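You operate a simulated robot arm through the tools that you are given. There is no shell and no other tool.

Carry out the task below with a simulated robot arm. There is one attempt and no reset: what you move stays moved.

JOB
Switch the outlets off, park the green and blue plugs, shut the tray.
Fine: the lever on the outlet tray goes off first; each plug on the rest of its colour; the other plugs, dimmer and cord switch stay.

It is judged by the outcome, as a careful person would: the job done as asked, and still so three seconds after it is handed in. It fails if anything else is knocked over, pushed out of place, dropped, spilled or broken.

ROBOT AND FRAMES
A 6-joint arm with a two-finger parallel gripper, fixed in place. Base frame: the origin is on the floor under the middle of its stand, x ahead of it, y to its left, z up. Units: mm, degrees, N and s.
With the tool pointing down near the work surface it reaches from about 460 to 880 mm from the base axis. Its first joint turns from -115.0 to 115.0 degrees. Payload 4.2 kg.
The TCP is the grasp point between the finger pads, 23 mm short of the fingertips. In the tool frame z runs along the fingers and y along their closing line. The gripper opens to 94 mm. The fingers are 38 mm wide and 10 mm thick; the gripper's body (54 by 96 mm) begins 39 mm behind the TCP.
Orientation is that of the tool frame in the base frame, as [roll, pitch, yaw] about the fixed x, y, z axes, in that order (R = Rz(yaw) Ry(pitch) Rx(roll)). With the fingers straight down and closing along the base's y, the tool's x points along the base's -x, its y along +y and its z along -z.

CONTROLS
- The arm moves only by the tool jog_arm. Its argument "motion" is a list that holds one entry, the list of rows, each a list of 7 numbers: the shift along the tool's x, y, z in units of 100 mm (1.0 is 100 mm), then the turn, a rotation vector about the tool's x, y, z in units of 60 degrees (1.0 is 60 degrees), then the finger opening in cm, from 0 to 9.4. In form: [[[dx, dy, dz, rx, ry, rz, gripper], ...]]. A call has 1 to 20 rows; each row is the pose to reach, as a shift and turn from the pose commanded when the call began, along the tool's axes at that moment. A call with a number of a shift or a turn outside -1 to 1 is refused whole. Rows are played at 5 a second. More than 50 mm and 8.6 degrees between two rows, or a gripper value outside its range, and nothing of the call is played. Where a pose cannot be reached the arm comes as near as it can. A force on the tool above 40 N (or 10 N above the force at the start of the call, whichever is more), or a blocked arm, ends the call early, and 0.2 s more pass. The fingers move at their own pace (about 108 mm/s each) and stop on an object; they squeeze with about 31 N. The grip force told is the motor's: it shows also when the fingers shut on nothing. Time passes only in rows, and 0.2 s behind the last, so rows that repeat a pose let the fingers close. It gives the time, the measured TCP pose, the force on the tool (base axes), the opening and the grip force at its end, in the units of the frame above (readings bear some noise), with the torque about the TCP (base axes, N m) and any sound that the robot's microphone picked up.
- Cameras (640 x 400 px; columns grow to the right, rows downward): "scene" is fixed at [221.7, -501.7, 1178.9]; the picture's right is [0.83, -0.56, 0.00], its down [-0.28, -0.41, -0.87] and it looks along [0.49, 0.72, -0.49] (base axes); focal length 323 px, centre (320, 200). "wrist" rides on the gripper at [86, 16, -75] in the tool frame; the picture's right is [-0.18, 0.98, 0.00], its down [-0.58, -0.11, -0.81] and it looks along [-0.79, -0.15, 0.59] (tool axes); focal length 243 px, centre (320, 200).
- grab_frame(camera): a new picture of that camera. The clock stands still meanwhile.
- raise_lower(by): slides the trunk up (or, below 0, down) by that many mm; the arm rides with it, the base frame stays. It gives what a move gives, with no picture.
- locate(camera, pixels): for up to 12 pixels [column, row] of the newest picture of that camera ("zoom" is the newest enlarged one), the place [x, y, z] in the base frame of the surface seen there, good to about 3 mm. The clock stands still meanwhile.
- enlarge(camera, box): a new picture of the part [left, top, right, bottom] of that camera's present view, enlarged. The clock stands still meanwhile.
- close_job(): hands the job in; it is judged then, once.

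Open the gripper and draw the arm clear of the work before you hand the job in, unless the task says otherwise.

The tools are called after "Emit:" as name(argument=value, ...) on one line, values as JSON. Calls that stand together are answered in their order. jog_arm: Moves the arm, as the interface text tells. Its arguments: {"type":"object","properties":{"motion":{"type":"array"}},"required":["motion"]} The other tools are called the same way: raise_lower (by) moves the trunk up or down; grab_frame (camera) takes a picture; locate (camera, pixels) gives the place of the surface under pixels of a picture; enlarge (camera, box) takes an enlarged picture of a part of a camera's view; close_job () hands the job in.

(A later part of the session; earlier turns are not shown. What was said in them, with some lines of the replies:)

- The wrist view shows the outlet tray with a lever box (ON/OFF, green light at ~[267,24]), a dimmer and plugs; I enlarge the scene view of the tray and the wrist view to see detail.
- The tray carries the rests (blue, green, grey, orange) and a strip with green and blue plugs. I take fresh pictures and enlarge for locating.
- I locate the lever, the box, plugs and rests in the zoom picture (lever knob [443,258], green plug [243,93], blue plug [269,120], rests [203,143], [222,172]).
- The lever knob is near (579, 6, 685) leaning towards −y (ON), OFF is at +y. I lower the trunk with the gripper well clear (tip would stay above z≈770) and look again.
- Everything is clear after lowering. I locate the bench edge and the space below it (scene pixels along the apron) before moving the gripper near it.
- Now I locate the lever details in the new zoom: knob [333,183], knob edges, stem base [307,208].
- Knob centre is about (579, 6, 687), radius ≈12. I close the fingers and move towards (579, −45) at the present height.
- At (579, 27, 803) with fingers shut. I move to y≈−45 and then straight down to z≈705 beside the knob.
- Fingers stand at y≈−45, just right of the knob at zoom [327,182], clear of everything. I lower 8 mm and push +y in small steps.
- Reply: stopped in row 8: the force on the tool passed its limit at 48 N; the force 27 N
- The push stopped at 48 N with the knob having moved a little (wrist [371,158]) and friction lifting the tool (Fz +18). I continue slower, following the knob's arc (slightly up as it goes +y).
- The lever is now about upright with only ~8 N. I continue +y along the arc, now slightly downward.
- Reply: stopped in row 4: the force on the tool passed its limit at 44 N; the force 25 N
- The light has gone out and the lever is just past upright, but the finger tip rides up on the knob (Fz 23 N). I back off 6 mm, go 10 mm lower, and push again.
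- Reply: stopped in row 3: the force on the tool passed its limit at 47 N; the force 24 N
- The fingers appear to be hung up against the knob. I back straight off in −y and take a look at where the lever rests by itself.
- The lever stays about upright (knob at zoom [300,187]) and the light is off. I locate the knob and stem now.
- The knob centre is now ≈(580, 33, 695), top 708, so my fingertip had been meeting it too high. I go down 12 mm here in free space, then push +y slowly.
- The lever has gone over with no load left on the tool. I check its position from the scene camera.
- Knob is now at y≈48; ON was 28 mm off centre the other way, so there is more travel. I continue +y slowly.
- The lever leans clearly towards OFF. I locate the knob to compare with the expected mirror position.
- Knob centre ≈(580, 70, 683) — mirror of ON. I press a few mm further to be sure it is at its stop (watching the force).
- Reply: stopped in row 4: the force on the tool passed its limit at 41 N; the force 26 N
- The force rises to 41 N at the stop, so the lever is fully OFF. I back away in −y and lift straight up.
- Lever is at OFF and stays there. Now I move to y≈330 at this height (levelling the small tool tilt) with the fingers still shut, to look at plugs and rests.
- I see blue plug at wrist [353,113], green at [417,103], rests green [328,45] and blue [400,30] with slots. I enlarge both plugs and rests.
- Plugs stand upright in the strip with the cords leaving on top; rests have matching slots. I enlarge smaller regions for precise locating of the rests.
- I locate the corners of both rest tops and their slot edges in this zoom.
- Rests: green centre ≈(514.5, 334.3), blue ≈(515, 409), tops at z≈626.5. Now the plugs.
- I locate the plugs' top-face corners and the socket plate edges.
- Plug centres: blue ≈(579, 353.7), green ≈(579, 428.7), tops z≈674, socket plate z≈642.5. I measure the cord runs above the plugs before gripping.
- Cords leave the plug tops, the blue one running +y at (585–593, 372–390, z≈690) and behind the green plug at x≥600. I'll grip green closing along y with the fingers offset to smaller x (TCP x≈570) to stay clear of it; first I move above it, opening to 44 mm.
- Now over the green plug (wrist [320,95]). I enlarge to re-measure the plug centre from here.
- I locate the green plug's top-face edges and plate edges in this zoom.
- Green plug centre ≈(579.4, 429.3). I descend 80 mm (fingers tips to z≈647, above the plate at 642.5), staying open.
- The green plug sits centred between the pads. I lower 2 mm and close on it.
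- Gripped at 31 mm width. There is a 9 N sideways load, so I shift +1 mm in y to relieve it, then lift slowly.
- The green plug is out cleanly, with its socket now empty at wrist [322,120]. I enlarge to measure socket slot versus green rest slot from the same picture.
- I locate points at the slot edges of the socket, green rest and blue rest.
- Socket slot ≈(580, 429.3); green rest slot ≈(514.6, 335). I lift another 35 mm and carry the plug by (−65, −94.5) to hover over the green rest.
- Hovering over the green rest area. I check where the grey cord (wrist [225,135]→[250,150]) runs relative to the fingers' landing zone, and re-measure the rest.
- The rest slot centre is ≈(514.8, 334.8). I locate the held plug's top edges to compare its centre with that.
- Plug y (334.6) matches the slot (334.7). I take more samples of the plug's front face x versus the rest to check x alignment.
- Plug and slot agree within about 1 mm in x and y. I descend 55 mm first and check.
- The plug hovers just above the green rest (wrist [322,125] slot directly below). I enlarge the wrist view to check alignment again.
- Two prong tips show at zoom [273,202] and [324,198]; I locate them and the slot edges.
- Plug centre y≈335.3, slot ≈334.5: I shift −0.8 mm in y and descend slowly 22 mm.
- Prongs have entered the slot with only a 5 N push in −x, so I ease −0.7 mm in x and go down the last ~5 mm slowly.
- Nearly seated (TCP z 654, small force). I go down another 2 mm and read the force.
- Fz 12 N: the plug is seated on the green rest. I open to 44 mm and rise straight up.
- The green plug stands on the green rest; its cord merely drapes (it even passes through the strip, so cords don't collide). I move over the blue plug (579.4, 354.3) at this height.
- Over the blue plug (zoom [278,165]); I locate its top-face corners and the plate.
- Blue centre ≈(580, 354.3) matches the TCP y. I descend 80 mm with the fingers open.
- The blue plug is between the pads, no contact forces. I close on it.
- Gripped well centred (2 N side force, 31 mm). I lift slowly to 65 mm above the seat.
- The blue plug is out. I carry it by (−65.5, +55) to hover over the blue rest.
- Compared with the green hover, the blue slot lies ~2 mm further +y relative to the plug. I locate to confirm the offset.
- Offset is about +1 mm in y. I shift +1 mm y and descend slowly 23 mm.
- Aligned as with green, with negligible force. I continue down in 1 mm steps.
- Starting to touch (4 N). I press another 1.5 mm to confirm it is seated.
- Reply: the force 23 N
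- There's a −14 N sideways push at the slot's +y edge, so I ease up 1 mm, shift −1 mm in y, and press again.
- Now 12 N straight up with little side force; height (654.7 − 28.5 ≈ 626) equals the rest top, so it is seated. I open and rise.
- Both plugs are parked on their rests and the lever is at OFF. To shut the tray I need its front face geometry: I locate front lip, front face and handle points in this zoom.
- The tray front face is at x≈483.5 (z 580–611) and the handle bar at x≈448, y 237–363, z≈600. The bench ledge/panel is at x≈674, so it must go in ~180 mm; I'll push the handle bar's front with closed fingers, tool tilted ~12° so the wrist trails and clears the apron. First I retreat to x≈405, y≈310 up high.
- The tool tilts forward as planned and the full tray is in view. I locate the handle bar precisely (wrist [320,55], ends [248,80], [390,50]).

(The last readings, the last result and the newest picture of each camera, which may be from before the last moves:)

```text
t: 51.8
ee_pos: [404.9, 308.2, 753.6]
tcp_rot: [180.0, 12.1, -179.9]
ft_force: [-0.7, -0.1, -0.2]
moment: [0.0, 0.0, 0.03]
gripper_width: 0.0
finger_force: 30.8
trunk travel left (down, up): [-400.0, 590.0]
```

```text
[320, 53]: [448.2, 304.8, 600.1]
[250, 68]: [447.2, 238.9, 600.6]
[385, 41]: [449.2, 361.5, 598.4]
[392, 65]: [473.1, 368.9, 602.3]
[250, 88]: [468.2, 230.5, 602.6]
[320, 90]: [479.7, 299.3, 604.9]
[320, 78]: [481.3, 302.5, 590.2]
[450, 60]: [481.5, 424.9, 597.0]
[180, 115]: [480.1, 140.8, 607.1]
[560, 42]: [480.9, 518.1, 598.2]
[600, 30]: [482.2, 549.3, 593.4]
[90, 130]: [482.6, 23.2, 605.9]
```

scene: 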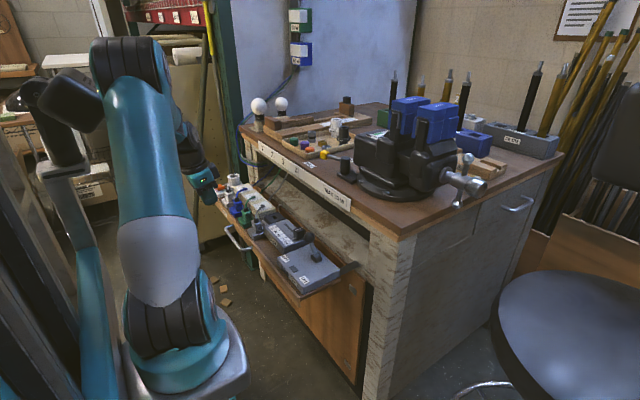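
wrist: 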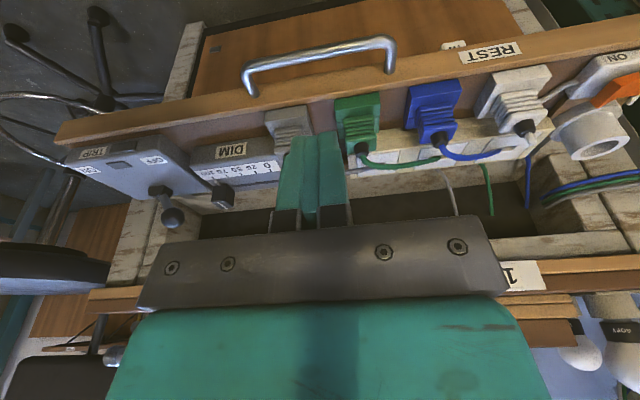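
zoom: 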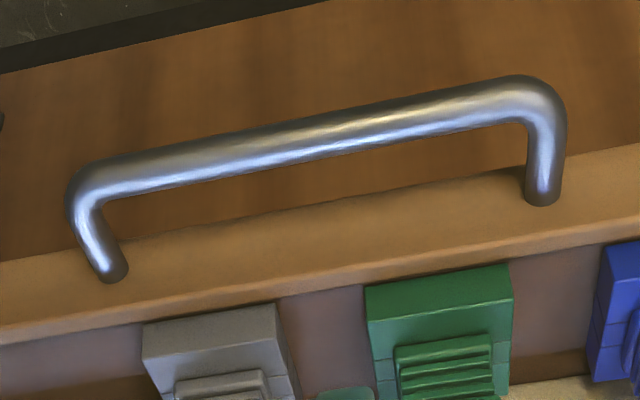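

Handle bar centre ≈(450, 300, 595), radius ≈6. I lower the trunk 156 mm so the shut fingers come down in front of the bar (tip x≈428, ~17 mm short of it).

Emit:
raise_lower(by=-156)

Emit:
grab_frame(camera="wrist")

Emit:
grab_frame(camera="scene")

Emit:
enlarge(camera="scene", box=[180, 160, 340, 290])

```text
t: 53.6
ee_pos: [405.0, 308.7, 596.7]
tcp_rot: [180.0, 12.0, -179.8]
ft_force: [0.6, 0.3, 0.2]
moment: [0.03, 0.02, 0.0]
gripper_width: 0.0
finger_force: 31.4
trunk travel left (down, up): [-244.0, 746.0]
```

```text
taken
```

wrist: 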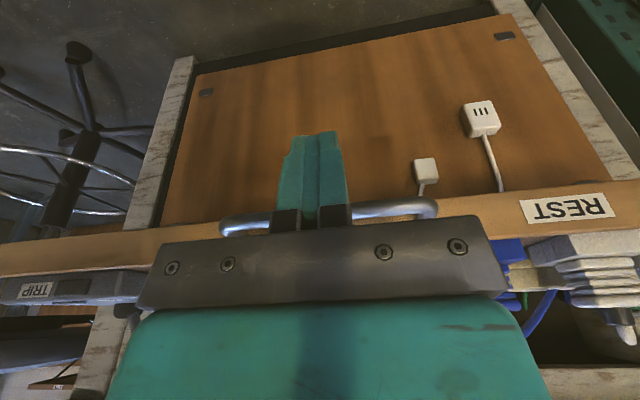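

```text
taken
```

scene: 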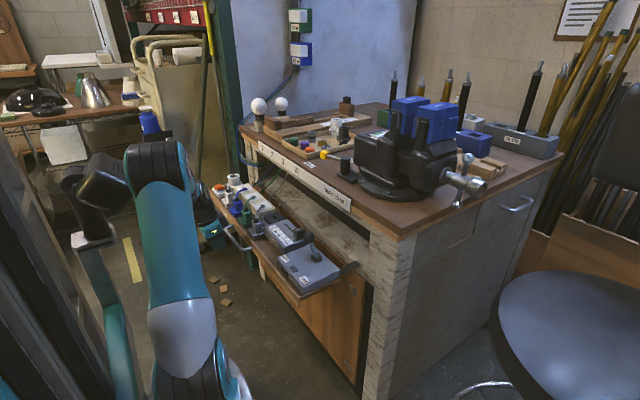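

```text
3.08 times, centred on (260, 225) of scene
```

zoom: 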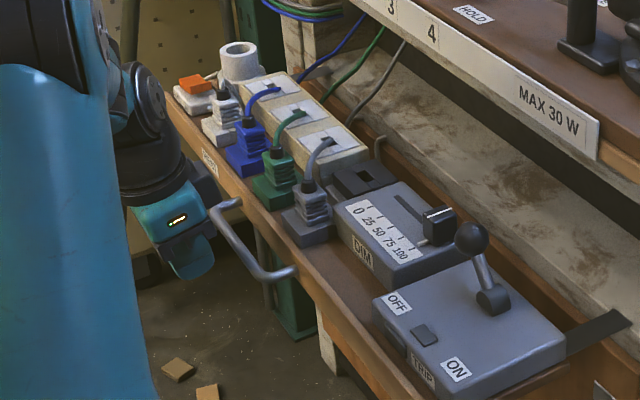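

The fingers stand in front of the handle bar (wrist: bar behind fingers at [330,212]). I push in +x slowly, 5 mm per row, watching the force.

Emit:
jog_arm(motion=[[[-0.049, 0, 0.0104, 0, 0, 0, 0], [-0.098, 0, 0.0208, 0, 0, 0, 0], [-0.147, 0, 0.0312, 0, 0, 0, 0], [-0.196, 0, 0.0416, 0, 0, 0, 0], [-0.245, 0, 0.052, 0, 0, 0, 0], [-0.293, 0, 0.0624, 0, 0, 0, 0], [-0.342, 0, 0.0728, 0, 0, 0, 0], [-0.391, 0, 0.0832, 0, 0, 0, 0], [-0.44, 0, 0.0936, 0, 0, 0, 0], [-0.489, 0, 0.104, 0, 0, 0, 0]]])

Emit:
enlarge(camera="scene", box=[180, 160, 340, 290])

```text
t: 55.8
ee_pos: [455.2, 308.6, 597.1]
tcp_rot: [179.9, 12.0, -179.8]
ft_force: [-2.3, 0.3, -2.0]
moment: [0.01, 0.02, 0.02]
gripper_width: 0.0
finger_force: 31.3
trunk travel left (down, up): [-244.0, 746.0]
```

```text
3.08 times, centred on (260, 225) of scene
```

zoom: 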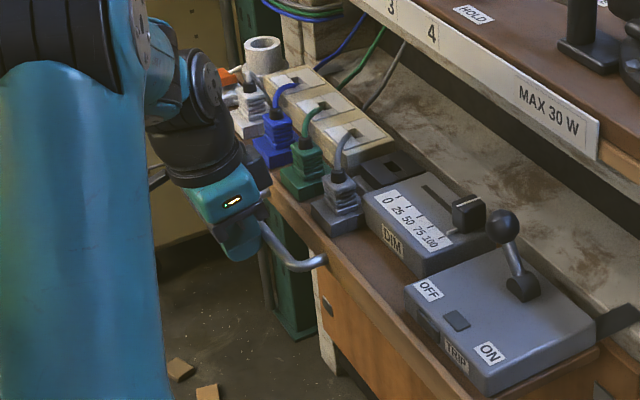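

The tray slides easily (≈2–3 N). Before continuing I check clearances: lamp-holder top (zoom [262,42]), lever top ([502,212]) versus the apron's bottom edge.

Emit:
locate(camera="zoom", pixels=[[262, 42], [250, 45], [275, 48], [503, 213], [480, 98], [540, 138], [590, 160], [400, 35], [430, 62], [232, 75], [320, 260], [520, 80]])

Emit:
grab_frame(camera="wrist")

```text
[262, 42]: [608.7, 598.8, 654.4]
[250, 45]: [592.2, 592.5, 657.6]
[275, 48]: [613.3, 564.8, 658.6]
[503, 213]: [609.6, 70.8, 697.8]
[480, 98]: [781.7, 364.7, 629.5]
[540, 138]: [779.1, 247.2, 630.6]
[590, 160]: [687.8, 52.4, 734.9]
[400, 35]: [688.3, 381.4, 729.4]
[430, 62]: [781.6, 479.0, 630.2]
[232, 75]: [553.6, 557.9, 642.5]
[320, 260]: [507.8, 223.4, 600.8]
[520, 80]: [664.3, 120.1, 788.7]
```

```text
taken
```

wrist: 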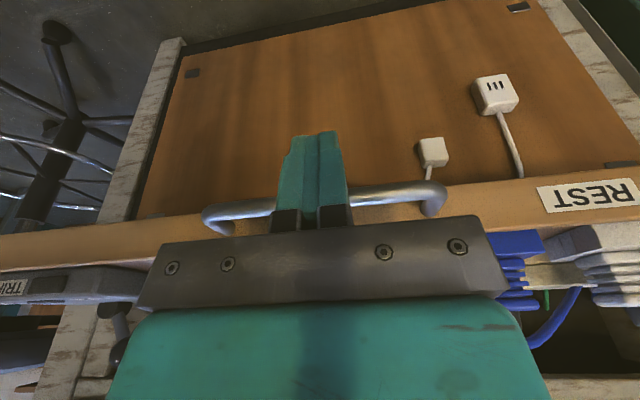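

All clear: lever top 698 and lamp holder 659 versus stone lintel at ≈730. I push on another 95 mm at 5 mm per row.

Emit:
jog_arm(motion=[[[-0.049, 0, 0.0104, 0, 0, 0, 0], [-0.098, 0, 0.0208, 0, 0, 0, 0], [-0.147, 0, 0.0312, 0, 0, 0, 0], [-0.196, 0, 0.0416, 0, 0, 0, 0], [-0.245, 0, 0.052, 0, 0, 0, 0], [-0.293, 0, 0.0624, 0, 0, 0, 0], [-0.342, 0, 0.0728, 0, 0, 0, 0], [-0.391, 0, 0.0832, 0, 0, 0, 0], [-0.44, 0, 0.0936, 0, 0, 0, 0], [-0.489, 0, 0.104, 0, 0, 0, 0], [-0.538, 0, 0.1144, 0, 0, 0, 0], [-0.587, 0, 0.1248, 0, 0, 0, 0], [-0.636, 0, 0.1352, 0, 0, 0, 0], [-0.685, 0, 0.1456, 0, 0, 0, 0], [-0.734, 0, 0.156, 0, 0, 0, 0], [-0.782, 0, 0.1664, 0, 0, 0, 0], [-0.831, 0, 0.1768, 0, 0, 0, 0], [-0.88, 0, 0.1872, 0, 0, 0, 0], [-0.929, 0, 0.1976, 0, 0, 0, 0]]])

Emit:
grab_frame(camera="wrist")

Emit:
enlarge(camera="scene", box=[200, 130, 380, 290])

```text
t: 59.8
ee_pos: [551.4, 307.0, 597.8]
tcp_rot: [-179.9, 11.9, -179.9]
ft_force: [-1.8, -0.7, 0.2]
moment: [-0.01, 0.01, 0.01]
gripper_width: 0.3
finger_force: 31.0
trunk travel left (down, up): [-244.0, 746.0]
```

```text
taken
```

wrist: 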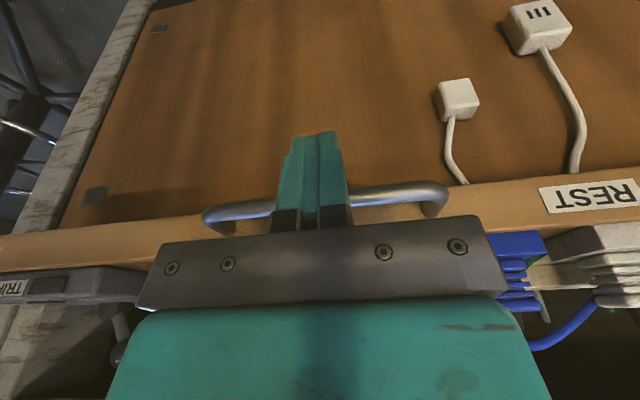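

```text
2.50 times, centred on (290, 210) of scene
```

zoom: 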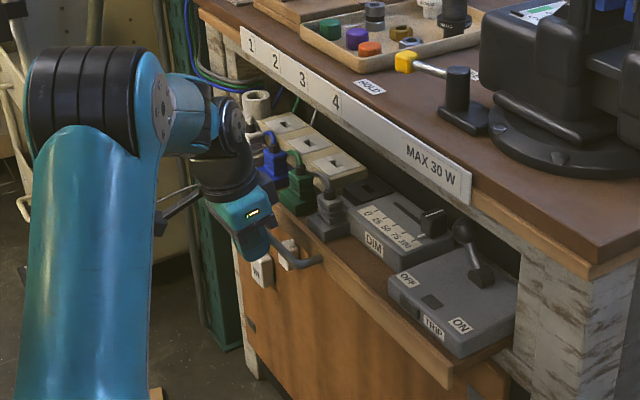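

Still sliding freely. Two white hanging boxes show below the tray at wrist [458,100] and [540,28]; I locate them and the handle/front to be sure the fingers won't meet them.

Emit:
locate(camera="wrist", pixels=[[458, 100], [540, 28], [450, 150], [575, 120], [465, 180], [575, 165], [400, 205], [235, 222], [100, 195], [380, 190], [200, 150], [150, 245]])

Emit:
locate(camera="zoom", pixels=[[262, 270], [290, 255], [448, 375], [480, 365], [315, 262], [463, 230], [255, 95], [500, 375], [350, 300], [520, 340]])

```text
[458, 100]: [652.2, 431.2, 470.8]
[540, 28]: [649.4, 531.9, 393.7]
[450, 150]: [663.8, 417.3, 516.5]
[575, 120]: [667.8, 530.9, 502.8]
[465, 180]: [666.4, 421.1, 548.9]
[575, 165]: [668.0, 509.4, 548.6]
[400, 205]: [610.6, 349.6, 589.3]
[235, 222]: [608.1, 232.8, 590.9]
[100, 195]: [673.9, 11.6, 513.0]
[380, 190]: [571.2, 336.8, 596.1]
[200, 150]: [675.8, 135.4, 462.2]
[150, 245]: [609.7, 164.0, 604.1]
```

```text
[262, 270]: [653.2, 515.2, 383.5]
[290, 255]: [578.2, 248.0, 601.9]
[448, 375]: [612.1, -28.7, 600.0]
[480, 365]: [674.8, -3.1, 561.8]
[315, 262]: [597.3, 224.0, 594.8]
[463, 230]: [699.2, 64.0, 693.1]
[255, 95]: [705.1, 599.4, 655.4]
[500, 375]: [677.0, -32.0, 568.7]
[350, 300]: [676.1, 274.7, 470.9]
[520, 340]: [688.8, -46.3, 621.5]
```

The white boxes sit on the panel (x≈650, y>415), out of the way. The tray front is at x≈611 now; I continue at 3 mm per row until it meets its stop.

Emit:
jog_arm(motion=[[[-0.029, 0, 0.0062, 0, 0, 0, 0], [-0.059, 0, 0.0125, 0, 0, 0, 0], [-0.088, 0, 0.0187, 0, 0, 0, 0], [-0.117, 0, 0.025, 0, 0, 0, 0], [-0.147, 0, 0.0312, 0, 0, 0, 0], [-0.176, 0, 0.0374, 0, 0, 0, 0], [-0.205, 0, 0.0437, 0, 0, 0, 0], [-0.235, 0, 0.0499, 0, 0, 0, 0], [-0.264, 0, 0.0561, 0, 0, 0, 0], [-0.293, 0, 0.0624, 0, 0, 0, 0], [-0.323, 0, 0.0686, 0, 0, 0, 0], [-0.352, 0, 0.0749, 0, 0, 0, 0], [-0.382, 0, 0.0811, 0, 0, 0, 0], [-0.411, 0, 0.0873, 0, 0, 0, 0], [-0.44, 0, 0.0936, 0, 0, 0, 0], [-0.47, 0, 0.0998, 0, 0, 0, 0]]])

Emit:
grab_frame(camera="wrist")

Emit:
enlarge(camera="scene", box=[200, 130, 380, 290])

```text
t: 63.0
ee_pos: [590.2, 308.5, 597.0]
tcp_rot: [-179.5, 11.4, -179.4]
ft_force: [-9.7, -0.6, 2.4]
moment: [0.05, -0.02, -0.02]
gripper_width: 0.1
finger_force: 30.5
trunk travel left (down, up): [-244.0, 746.0]
stopped in row 16: the force on the tool passed its limit at 45 N (the readings are from after the stop); the commanded pose is now the measured one
```

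```text
taken
```

wrist: 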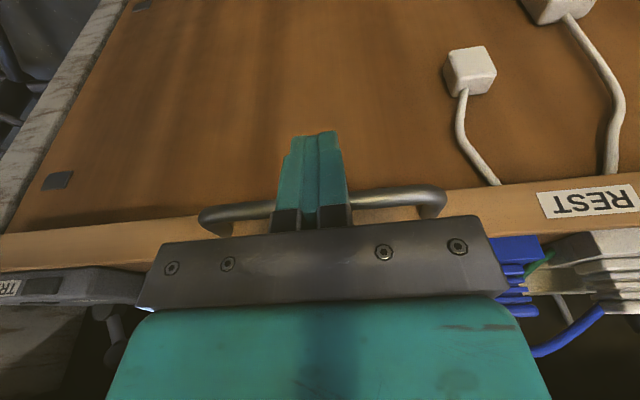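

```text
2.50 times, centred on (290, 210) of scene
```

zoom: 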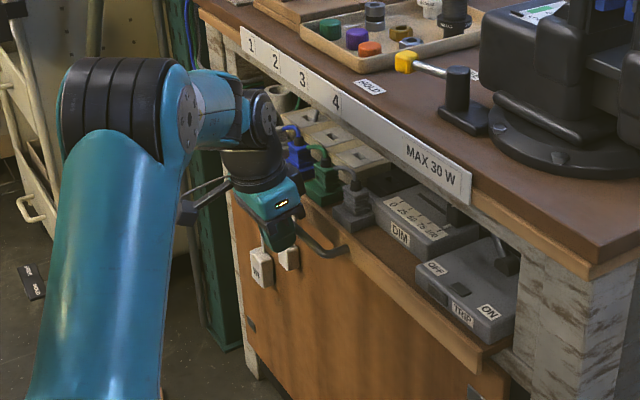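

A stop was met at 45 N with the tray front near x≈650. I check whether that is the proper end stop or an obstruction.

Emit:
locate(camera="zoom", pixels=[[510, 262], [505, 240], [480, 350], [484, 365], [400, 285], [335, 250], [455, 215], [300, 100], [500, 355], [520, 345], [450, 360], [350, 258]])

Emit:
locate(wrist="wrist", camera="wrist", pixels=[[150, 230], [100, 240], [530, 195], [600, 190], [450, 205], [115, 325], [480, 195], [60, 180], [250, 215], [610, 165], [490, 175], [30, 245]])

Emit:
enlarge(camera="scene", box=[300, 190, 380, 290])

```text
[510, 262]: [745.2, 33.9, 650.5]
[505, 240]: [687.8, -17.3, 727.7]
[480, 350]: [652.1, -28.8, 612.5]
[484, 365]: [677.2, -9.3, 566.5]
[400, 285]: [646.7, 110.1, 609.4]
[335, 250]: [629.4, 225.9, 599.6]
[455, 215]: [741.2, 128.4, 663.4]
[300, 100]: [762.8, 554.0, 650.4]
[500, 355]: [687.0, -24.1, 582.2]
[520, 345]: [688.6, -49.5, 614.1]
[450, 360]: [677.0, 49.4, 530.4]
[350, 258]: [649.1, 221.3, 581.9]
```

```text
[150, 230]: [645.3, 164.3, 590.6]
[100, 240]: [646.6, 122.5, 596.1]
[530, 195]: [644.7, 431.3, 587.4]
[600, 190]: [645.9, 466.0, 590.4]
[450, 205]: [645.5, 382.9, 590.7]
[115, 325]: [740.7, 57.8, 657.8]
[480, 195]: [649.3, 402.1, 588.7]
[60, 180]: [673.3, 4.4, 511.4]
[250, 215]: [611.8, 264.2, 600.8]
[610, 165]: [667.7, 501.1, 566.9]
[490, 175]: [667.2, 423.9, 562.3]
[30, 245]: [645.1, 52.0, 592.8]
```

```text
4.00 times, centred on (340, 240) of scene
```

zoom: 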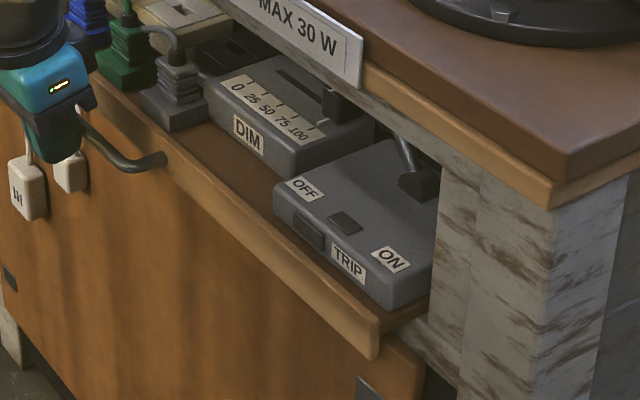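

The tray front is at x≈646 (travel ≈163 mm). I push again in 1 mm steps to see whether it is a firm stop.

Emit:
jog_arm(motion=[[[-0.01, 0, 0.002, 0, 0, 0, 0], [-0.02, 0, 0.004, 0, 0, 0, 0], [-0.03, 0, 0.006, 0, 0, 0, 0], [-0.04, 0, 0.008, 0, 0, 0, 0]]])

Emit:
locate(camera="wrist", pixels=[[150, 230], [100, 240], [530, 195], [600, 190], [450, 205], [480, 195], [30, 245]])

```text
t: 63.8
ee_pos: [588.7, 309.6, 596.8]
tcp_rot: [-179.3, 11.1, -179.1]
ft_force: [-10.2, -0.8, 6.3]
moment: [-0.02, -0.14, -0.01]
gripper_width: 0.1
finger_force: 31.3
trunk travel left (down, up): [-244.0, 746.0]
stopped in row 3: the force on the tool passed its limit at 43 N (the readings are from after the stop); the commanded pose is now the measured one
```

```text
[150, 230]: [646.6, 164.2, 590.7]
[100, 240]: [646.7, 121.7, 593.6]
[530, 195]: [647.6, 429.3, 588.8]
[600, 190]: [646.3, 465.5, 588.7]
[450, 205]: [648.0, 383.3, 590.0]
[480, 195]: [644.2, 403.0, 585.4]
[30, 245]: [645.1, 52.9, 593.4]
```

It is a firm stop at x≈646; the tray's rear (~618+163) then meets the recess back wall at x≈781, consistent with fully shut. I back the fingers off 60 mm in −x and inspect.

Emit:
jog_arm(motion=[[[0.1, 0, -0.02, 0, 0, 0, 0], [0.2, 0, -0.04, 0, 0, 0, 0], [0.4, 0, -0.08, 0, 0, 0, 0], [0.6, 0, -0.12, 0, 0, 0, 0], [0.9, 0, -0.18, 0, 0, 0, 0], [0.9, 0, -0.18, 0, 0, 0, 0]]])

Emit:
grab_frame(camera="wrist")

Emit:
enlarge(camera="scene", box=[230, 150, 370, 280])

```text
t: 65.2
ee_pos: [497.7, 308.5, 595.3]
tcp_rot: [-179.2, 11.1, -179.2]
ft_force: [0.4, -0.8, -0.1]
moment: [0.01, -0.03, -0.01]
gripper_width: 0.0
finger_force: 31.0
trunk travel left (down, up): [-244.0, 746.0]
```

```text
taken
```

wrist: 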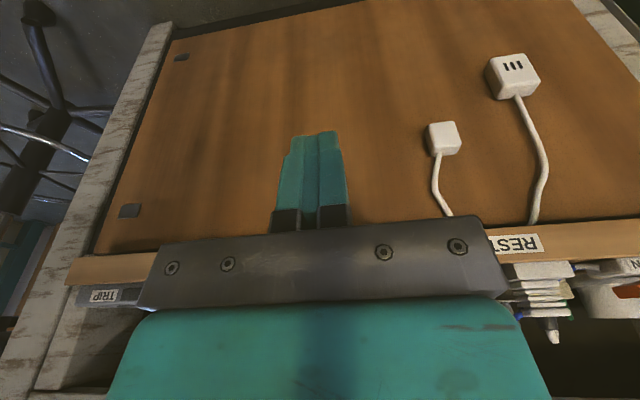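

```text
3.08 times, centred on (300, 215) of scene
```

zoom: 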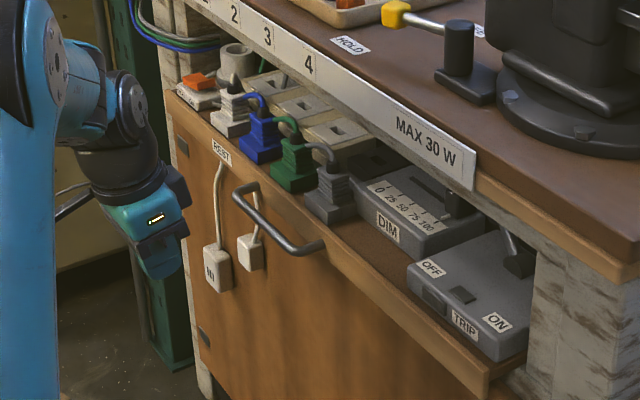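

The plugs, dimmer and lever look fine under the bench. I tilt the tool back and up a little so the wrist camera looks into the recess to verify how the tray sits.

Emit:
jog_arm(motion=[[[0.06, 0, -0.115, 0, 0.09, 0, 0], [0.12, 0, -0.23, 0, 0.18, 0, 0], [0.18, 0, -0.345, 0, 0.27, 0, 0], [0.24, 0, -0.46, 0, 0.36, 0, 0], [0.3, 0, -0.575, 0, 0.45, 0, 0], [0.37, 0, -0.69, 0, 0.54, 0, 0], [0.37, 0, -0.69, 0, 0.54, 0, 0]]])

Emit:
grab_frame(camera="wrist")

Emit:
grab_frame(camera="scene")

```text
t: 66.8
ee_pos: [448.7, 307.2, 657.1]
tcp_rot: [-179.2, -21.3, -179.7]
ft_force: [-0.5, -0.4, 0.4]
moment: [-0.02, -0.02, 0.05]
gripper_width: 0.0
finger_force: 31.1
trunk travel left (down, up): [-244.0, 746.0]
```

```text
taken
```

wrist: 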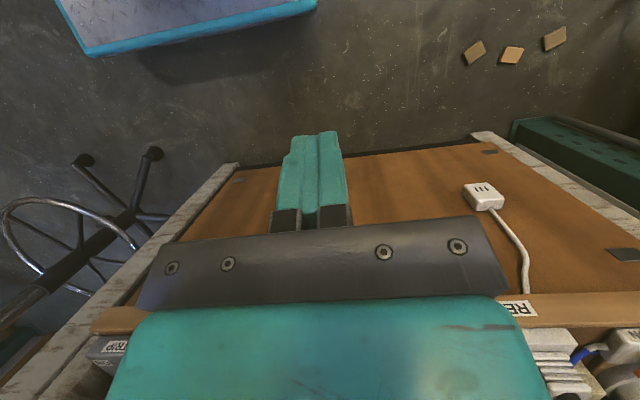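

```text
taken
```

scene: 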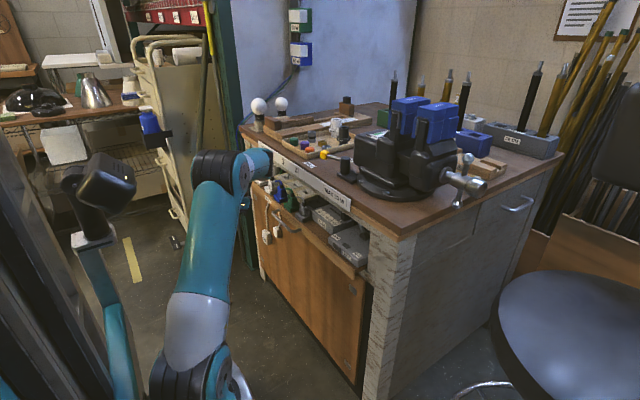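

That turned the camera downward; tilting the other way levels its view. I rotate the tool forward ~46° in steps to look into the recess.

Emit:
jog_arm(motion=[[[0, 0, 0, 0, -0.11, 0, 0], [0, 0, 0, 0, -0.22, 0, 0], [0, 0, 0, 0, -0.33, 0, 0], [0, 0, 0, 0, -0.44, 0, 0], [0, 0, 0, 0, -0.55, 0, 0], [0, 0, 0, 0, -0.66, 0, 0], [0, 0, 0, 0, -0.77, 0, 0], [0, 0, 0, 0, -0.77, 0, 0]]])

Emit:
grab_frame(camera="wrist")

Emit:
enlarge(camera="scene", box=[230, 150, 370, 280])

```text
t: 68.6
ee_pos: [450.1, 308.6, 656.4]
tcp_rot: [-179.2, 25.0, -179.0]
ft_force: [-0.3, -0.5, 0.7]
moment: [0.0, -0.01, 0.01]
gripper_width: 0.0
finger_force: 30.6
trunk travel left (down, up): [-244.0, 746.0]
```

```text
taken
```

wrist: 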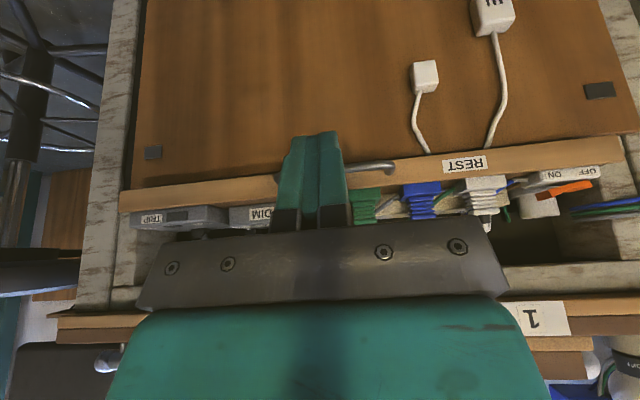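

```text
3.08 times, centred on (300, 215) of scene
```

zoom: 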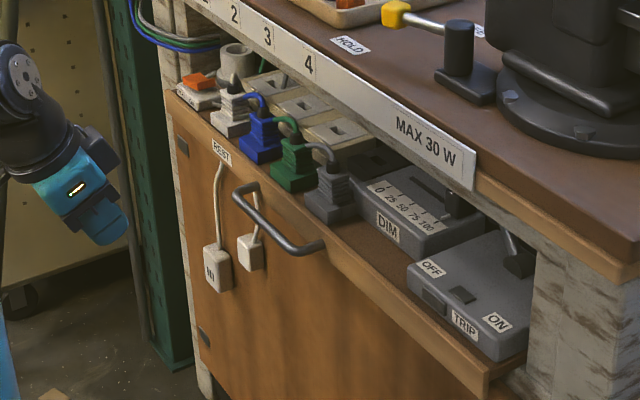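

The tray front spans the opening evenly between the pillars. I locate the lintel's bottom edge, the recess interior and the tray front in this view to make sure nothing is jammed.

Emit:
locate(camera="wrist", pixels=[[570, 268], [570, 280], [540, 245], [600, 240], [620, 290], [560, 230], [130, 292], [115, 285], [130, 200], [240, 190], [560, 158], [615, 150]])

Emit:
enlarge(camera="wrist", box=[340, 130, 640, 310])

Emit:
enlarge(camera="wrist", box=[90, 130, 310, 300])

```text
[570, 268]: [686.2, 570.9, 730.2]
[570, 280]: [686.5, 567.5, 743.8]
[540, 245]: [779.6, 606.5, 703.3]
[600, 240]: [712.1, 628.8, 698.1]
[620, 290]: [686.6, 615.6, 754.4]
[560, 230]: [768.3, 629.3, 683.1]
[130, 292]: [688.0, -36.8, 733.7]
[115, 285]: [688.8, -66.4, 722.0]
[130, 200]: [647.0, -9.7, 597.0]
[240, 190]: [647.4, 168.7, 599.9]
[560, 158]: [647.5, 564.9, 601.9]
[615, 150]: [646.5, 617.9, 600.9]
```

```text
2.13 times, centred on (490, 220) of wrist
```

zoom: 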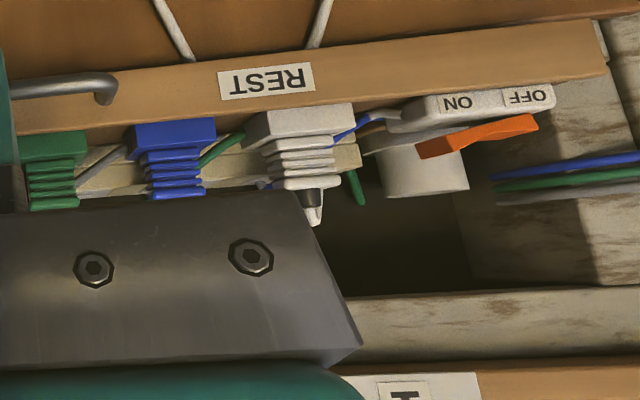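

```text
2.35 times, centred on (200, 215) of wrist
```

zoom: 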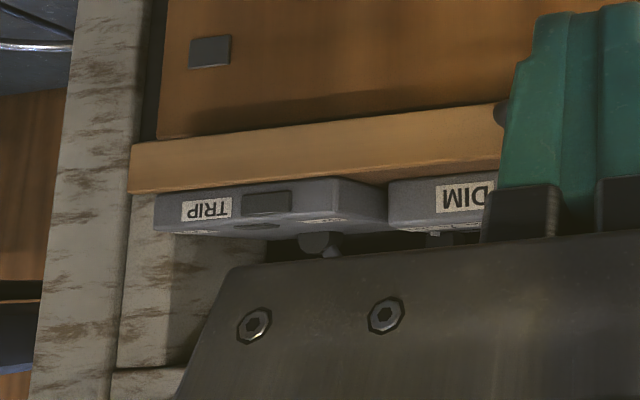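

The recess back wall is at x≈780, so the tray (≈136 mm deep, front at 646.5) is fully home; blue, green and white plugs stand on their rests. I raise the trunk 250 mm to clear the work.

Emit:
raise_lower(by=250)

Emit:
jog_arm(motion=[[[0.0, 0, -0.2, 0, 0.1, 0, 9.0], [0.0, 0, -0.4, 0, 0.2, 0, 9.0], [0.0, 0, -0.5, 0, 0.3, 0, 9.0], [0.0, 0, -0.5, 0, 0.4, 0, 9.0], [0.0, 0, -0.5, 0, 0.4, 0, 9.0], [0.0, 0, -0.5, 0, 0.4, 0, 9.0]]])

Emit:
grab_frame(camera="scene")

Emit:
enlarge(camera="scene", box=[230, 150, 370, 280])

Emit:
grab_frame(camera="wrist")

```text
t: 71.2
ee_pos: [449.9, 307.9, 905.7]
tcp_rot: [-179.2, 24.9, -178.9]
ft_force: [0.9, -0.3, 1.0]
moment: [-0.02, -0.03, -0.02]
gripper_width: 0.1
finger_force: 31.3
trunk travel left (down, up): [-494.0, 496.0]
```

```text
t: 72.5
ee_pos: [427.2, 306.6, 952.1]
tcp_rot: [-179.3, 1.0, -179.3]
ft_force: [-0.6, -1.3, -0.4]
moment: [0.0, 0.01, -0.03]
gripper_width: 89.7
finger_force: 0.1
trunk travel left (down, up): [-494.0, 496.0]
```

```text
taken
```

scene: 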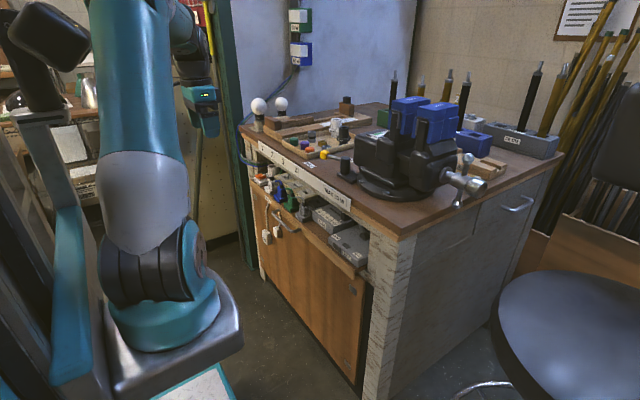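

```text
3.08 times, centred on (300, 215) of scene
```

zoom: 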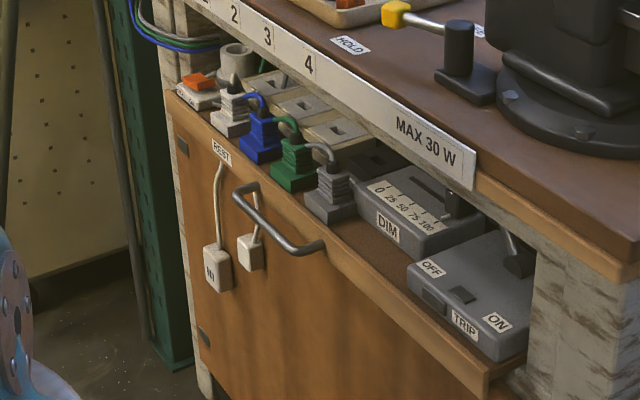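

```text
taken
```

wrist: 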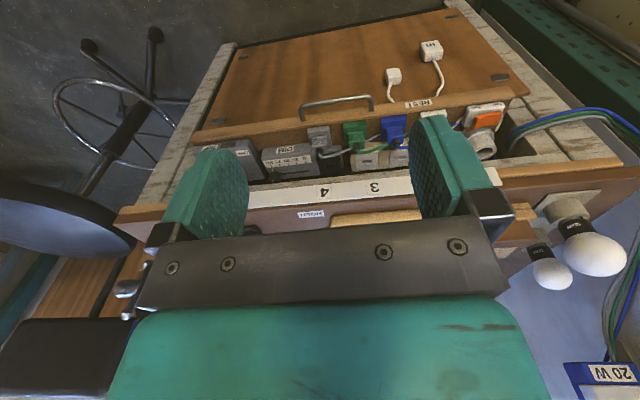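

The tray is shut, the arm clear and the gripper open. I take one last close look at the parked plugs and the lever.

Emit:
enlarge(camera="scene", box=[262, 165, 312, 215])

Emit:
enlarge(camera="scene", box=[300, 190, 360, 270])

Emit:
enlarge(camera="wrist", box=[180, 80, 540, 220])

```text
8.00 times, centred on (287, 190) of scene
```

zoom: 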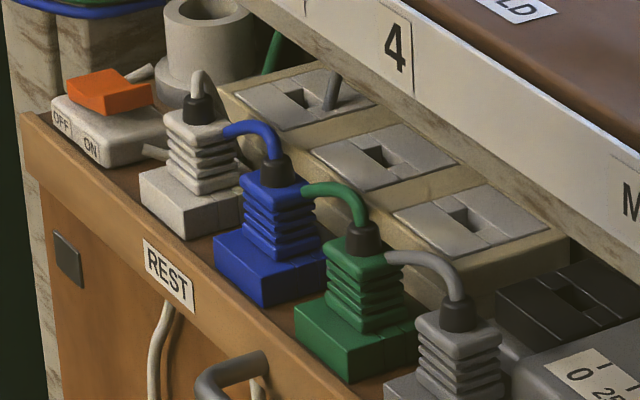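

```text
5.00 times, centred on (330, 230) of scene
```

zoom: 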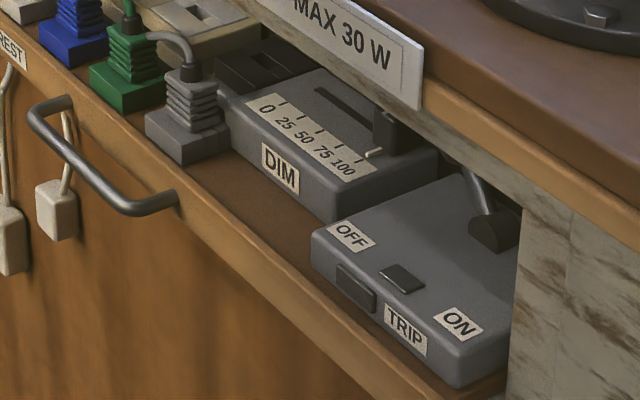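

```text
1.78 times, centred on (360, 150) of wrist
```

zoom: 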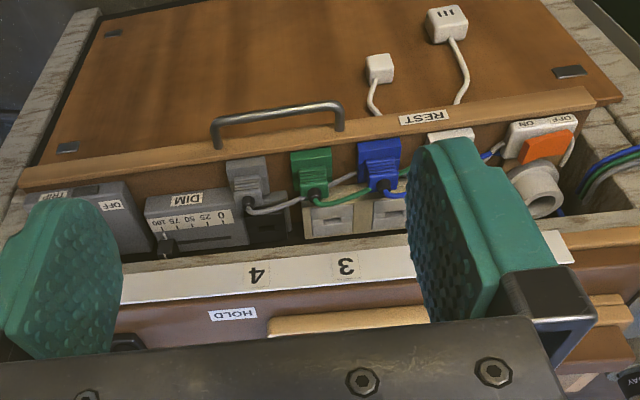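

Blue and green plugs sit upright on their own rests. The lever leans to OFF with its light out, the dimmer and cord switch are unchanged, the tray is shut, and the arm is clear with the gripper open. I hand the job in.

Emit:
close_job()

```text
The job is handed in.
```

The job is done and handed in: the outlets are off, both plugs are parked, and the tray is shut.

- **Lever:** I moved it first. It is at its OFF stop and its light is out.
- **Plugs:** The green plug is on the green rest and the blue plug is on the blue rest. Both stand upright and were pressed down until they seated.
- **Tray:** It is pushed in to a firm stop. Its front still sticks out about 15 mm past the label strip on the bench edge. I took that as fully shut because the back of the recess leaves no more room for the tray.
- **Everything else:** In the last pictures the other plugs, the dimmer and the cord switch look as they did at the start.

The arm was raised clear of the bench with the gripper open before I handed in.
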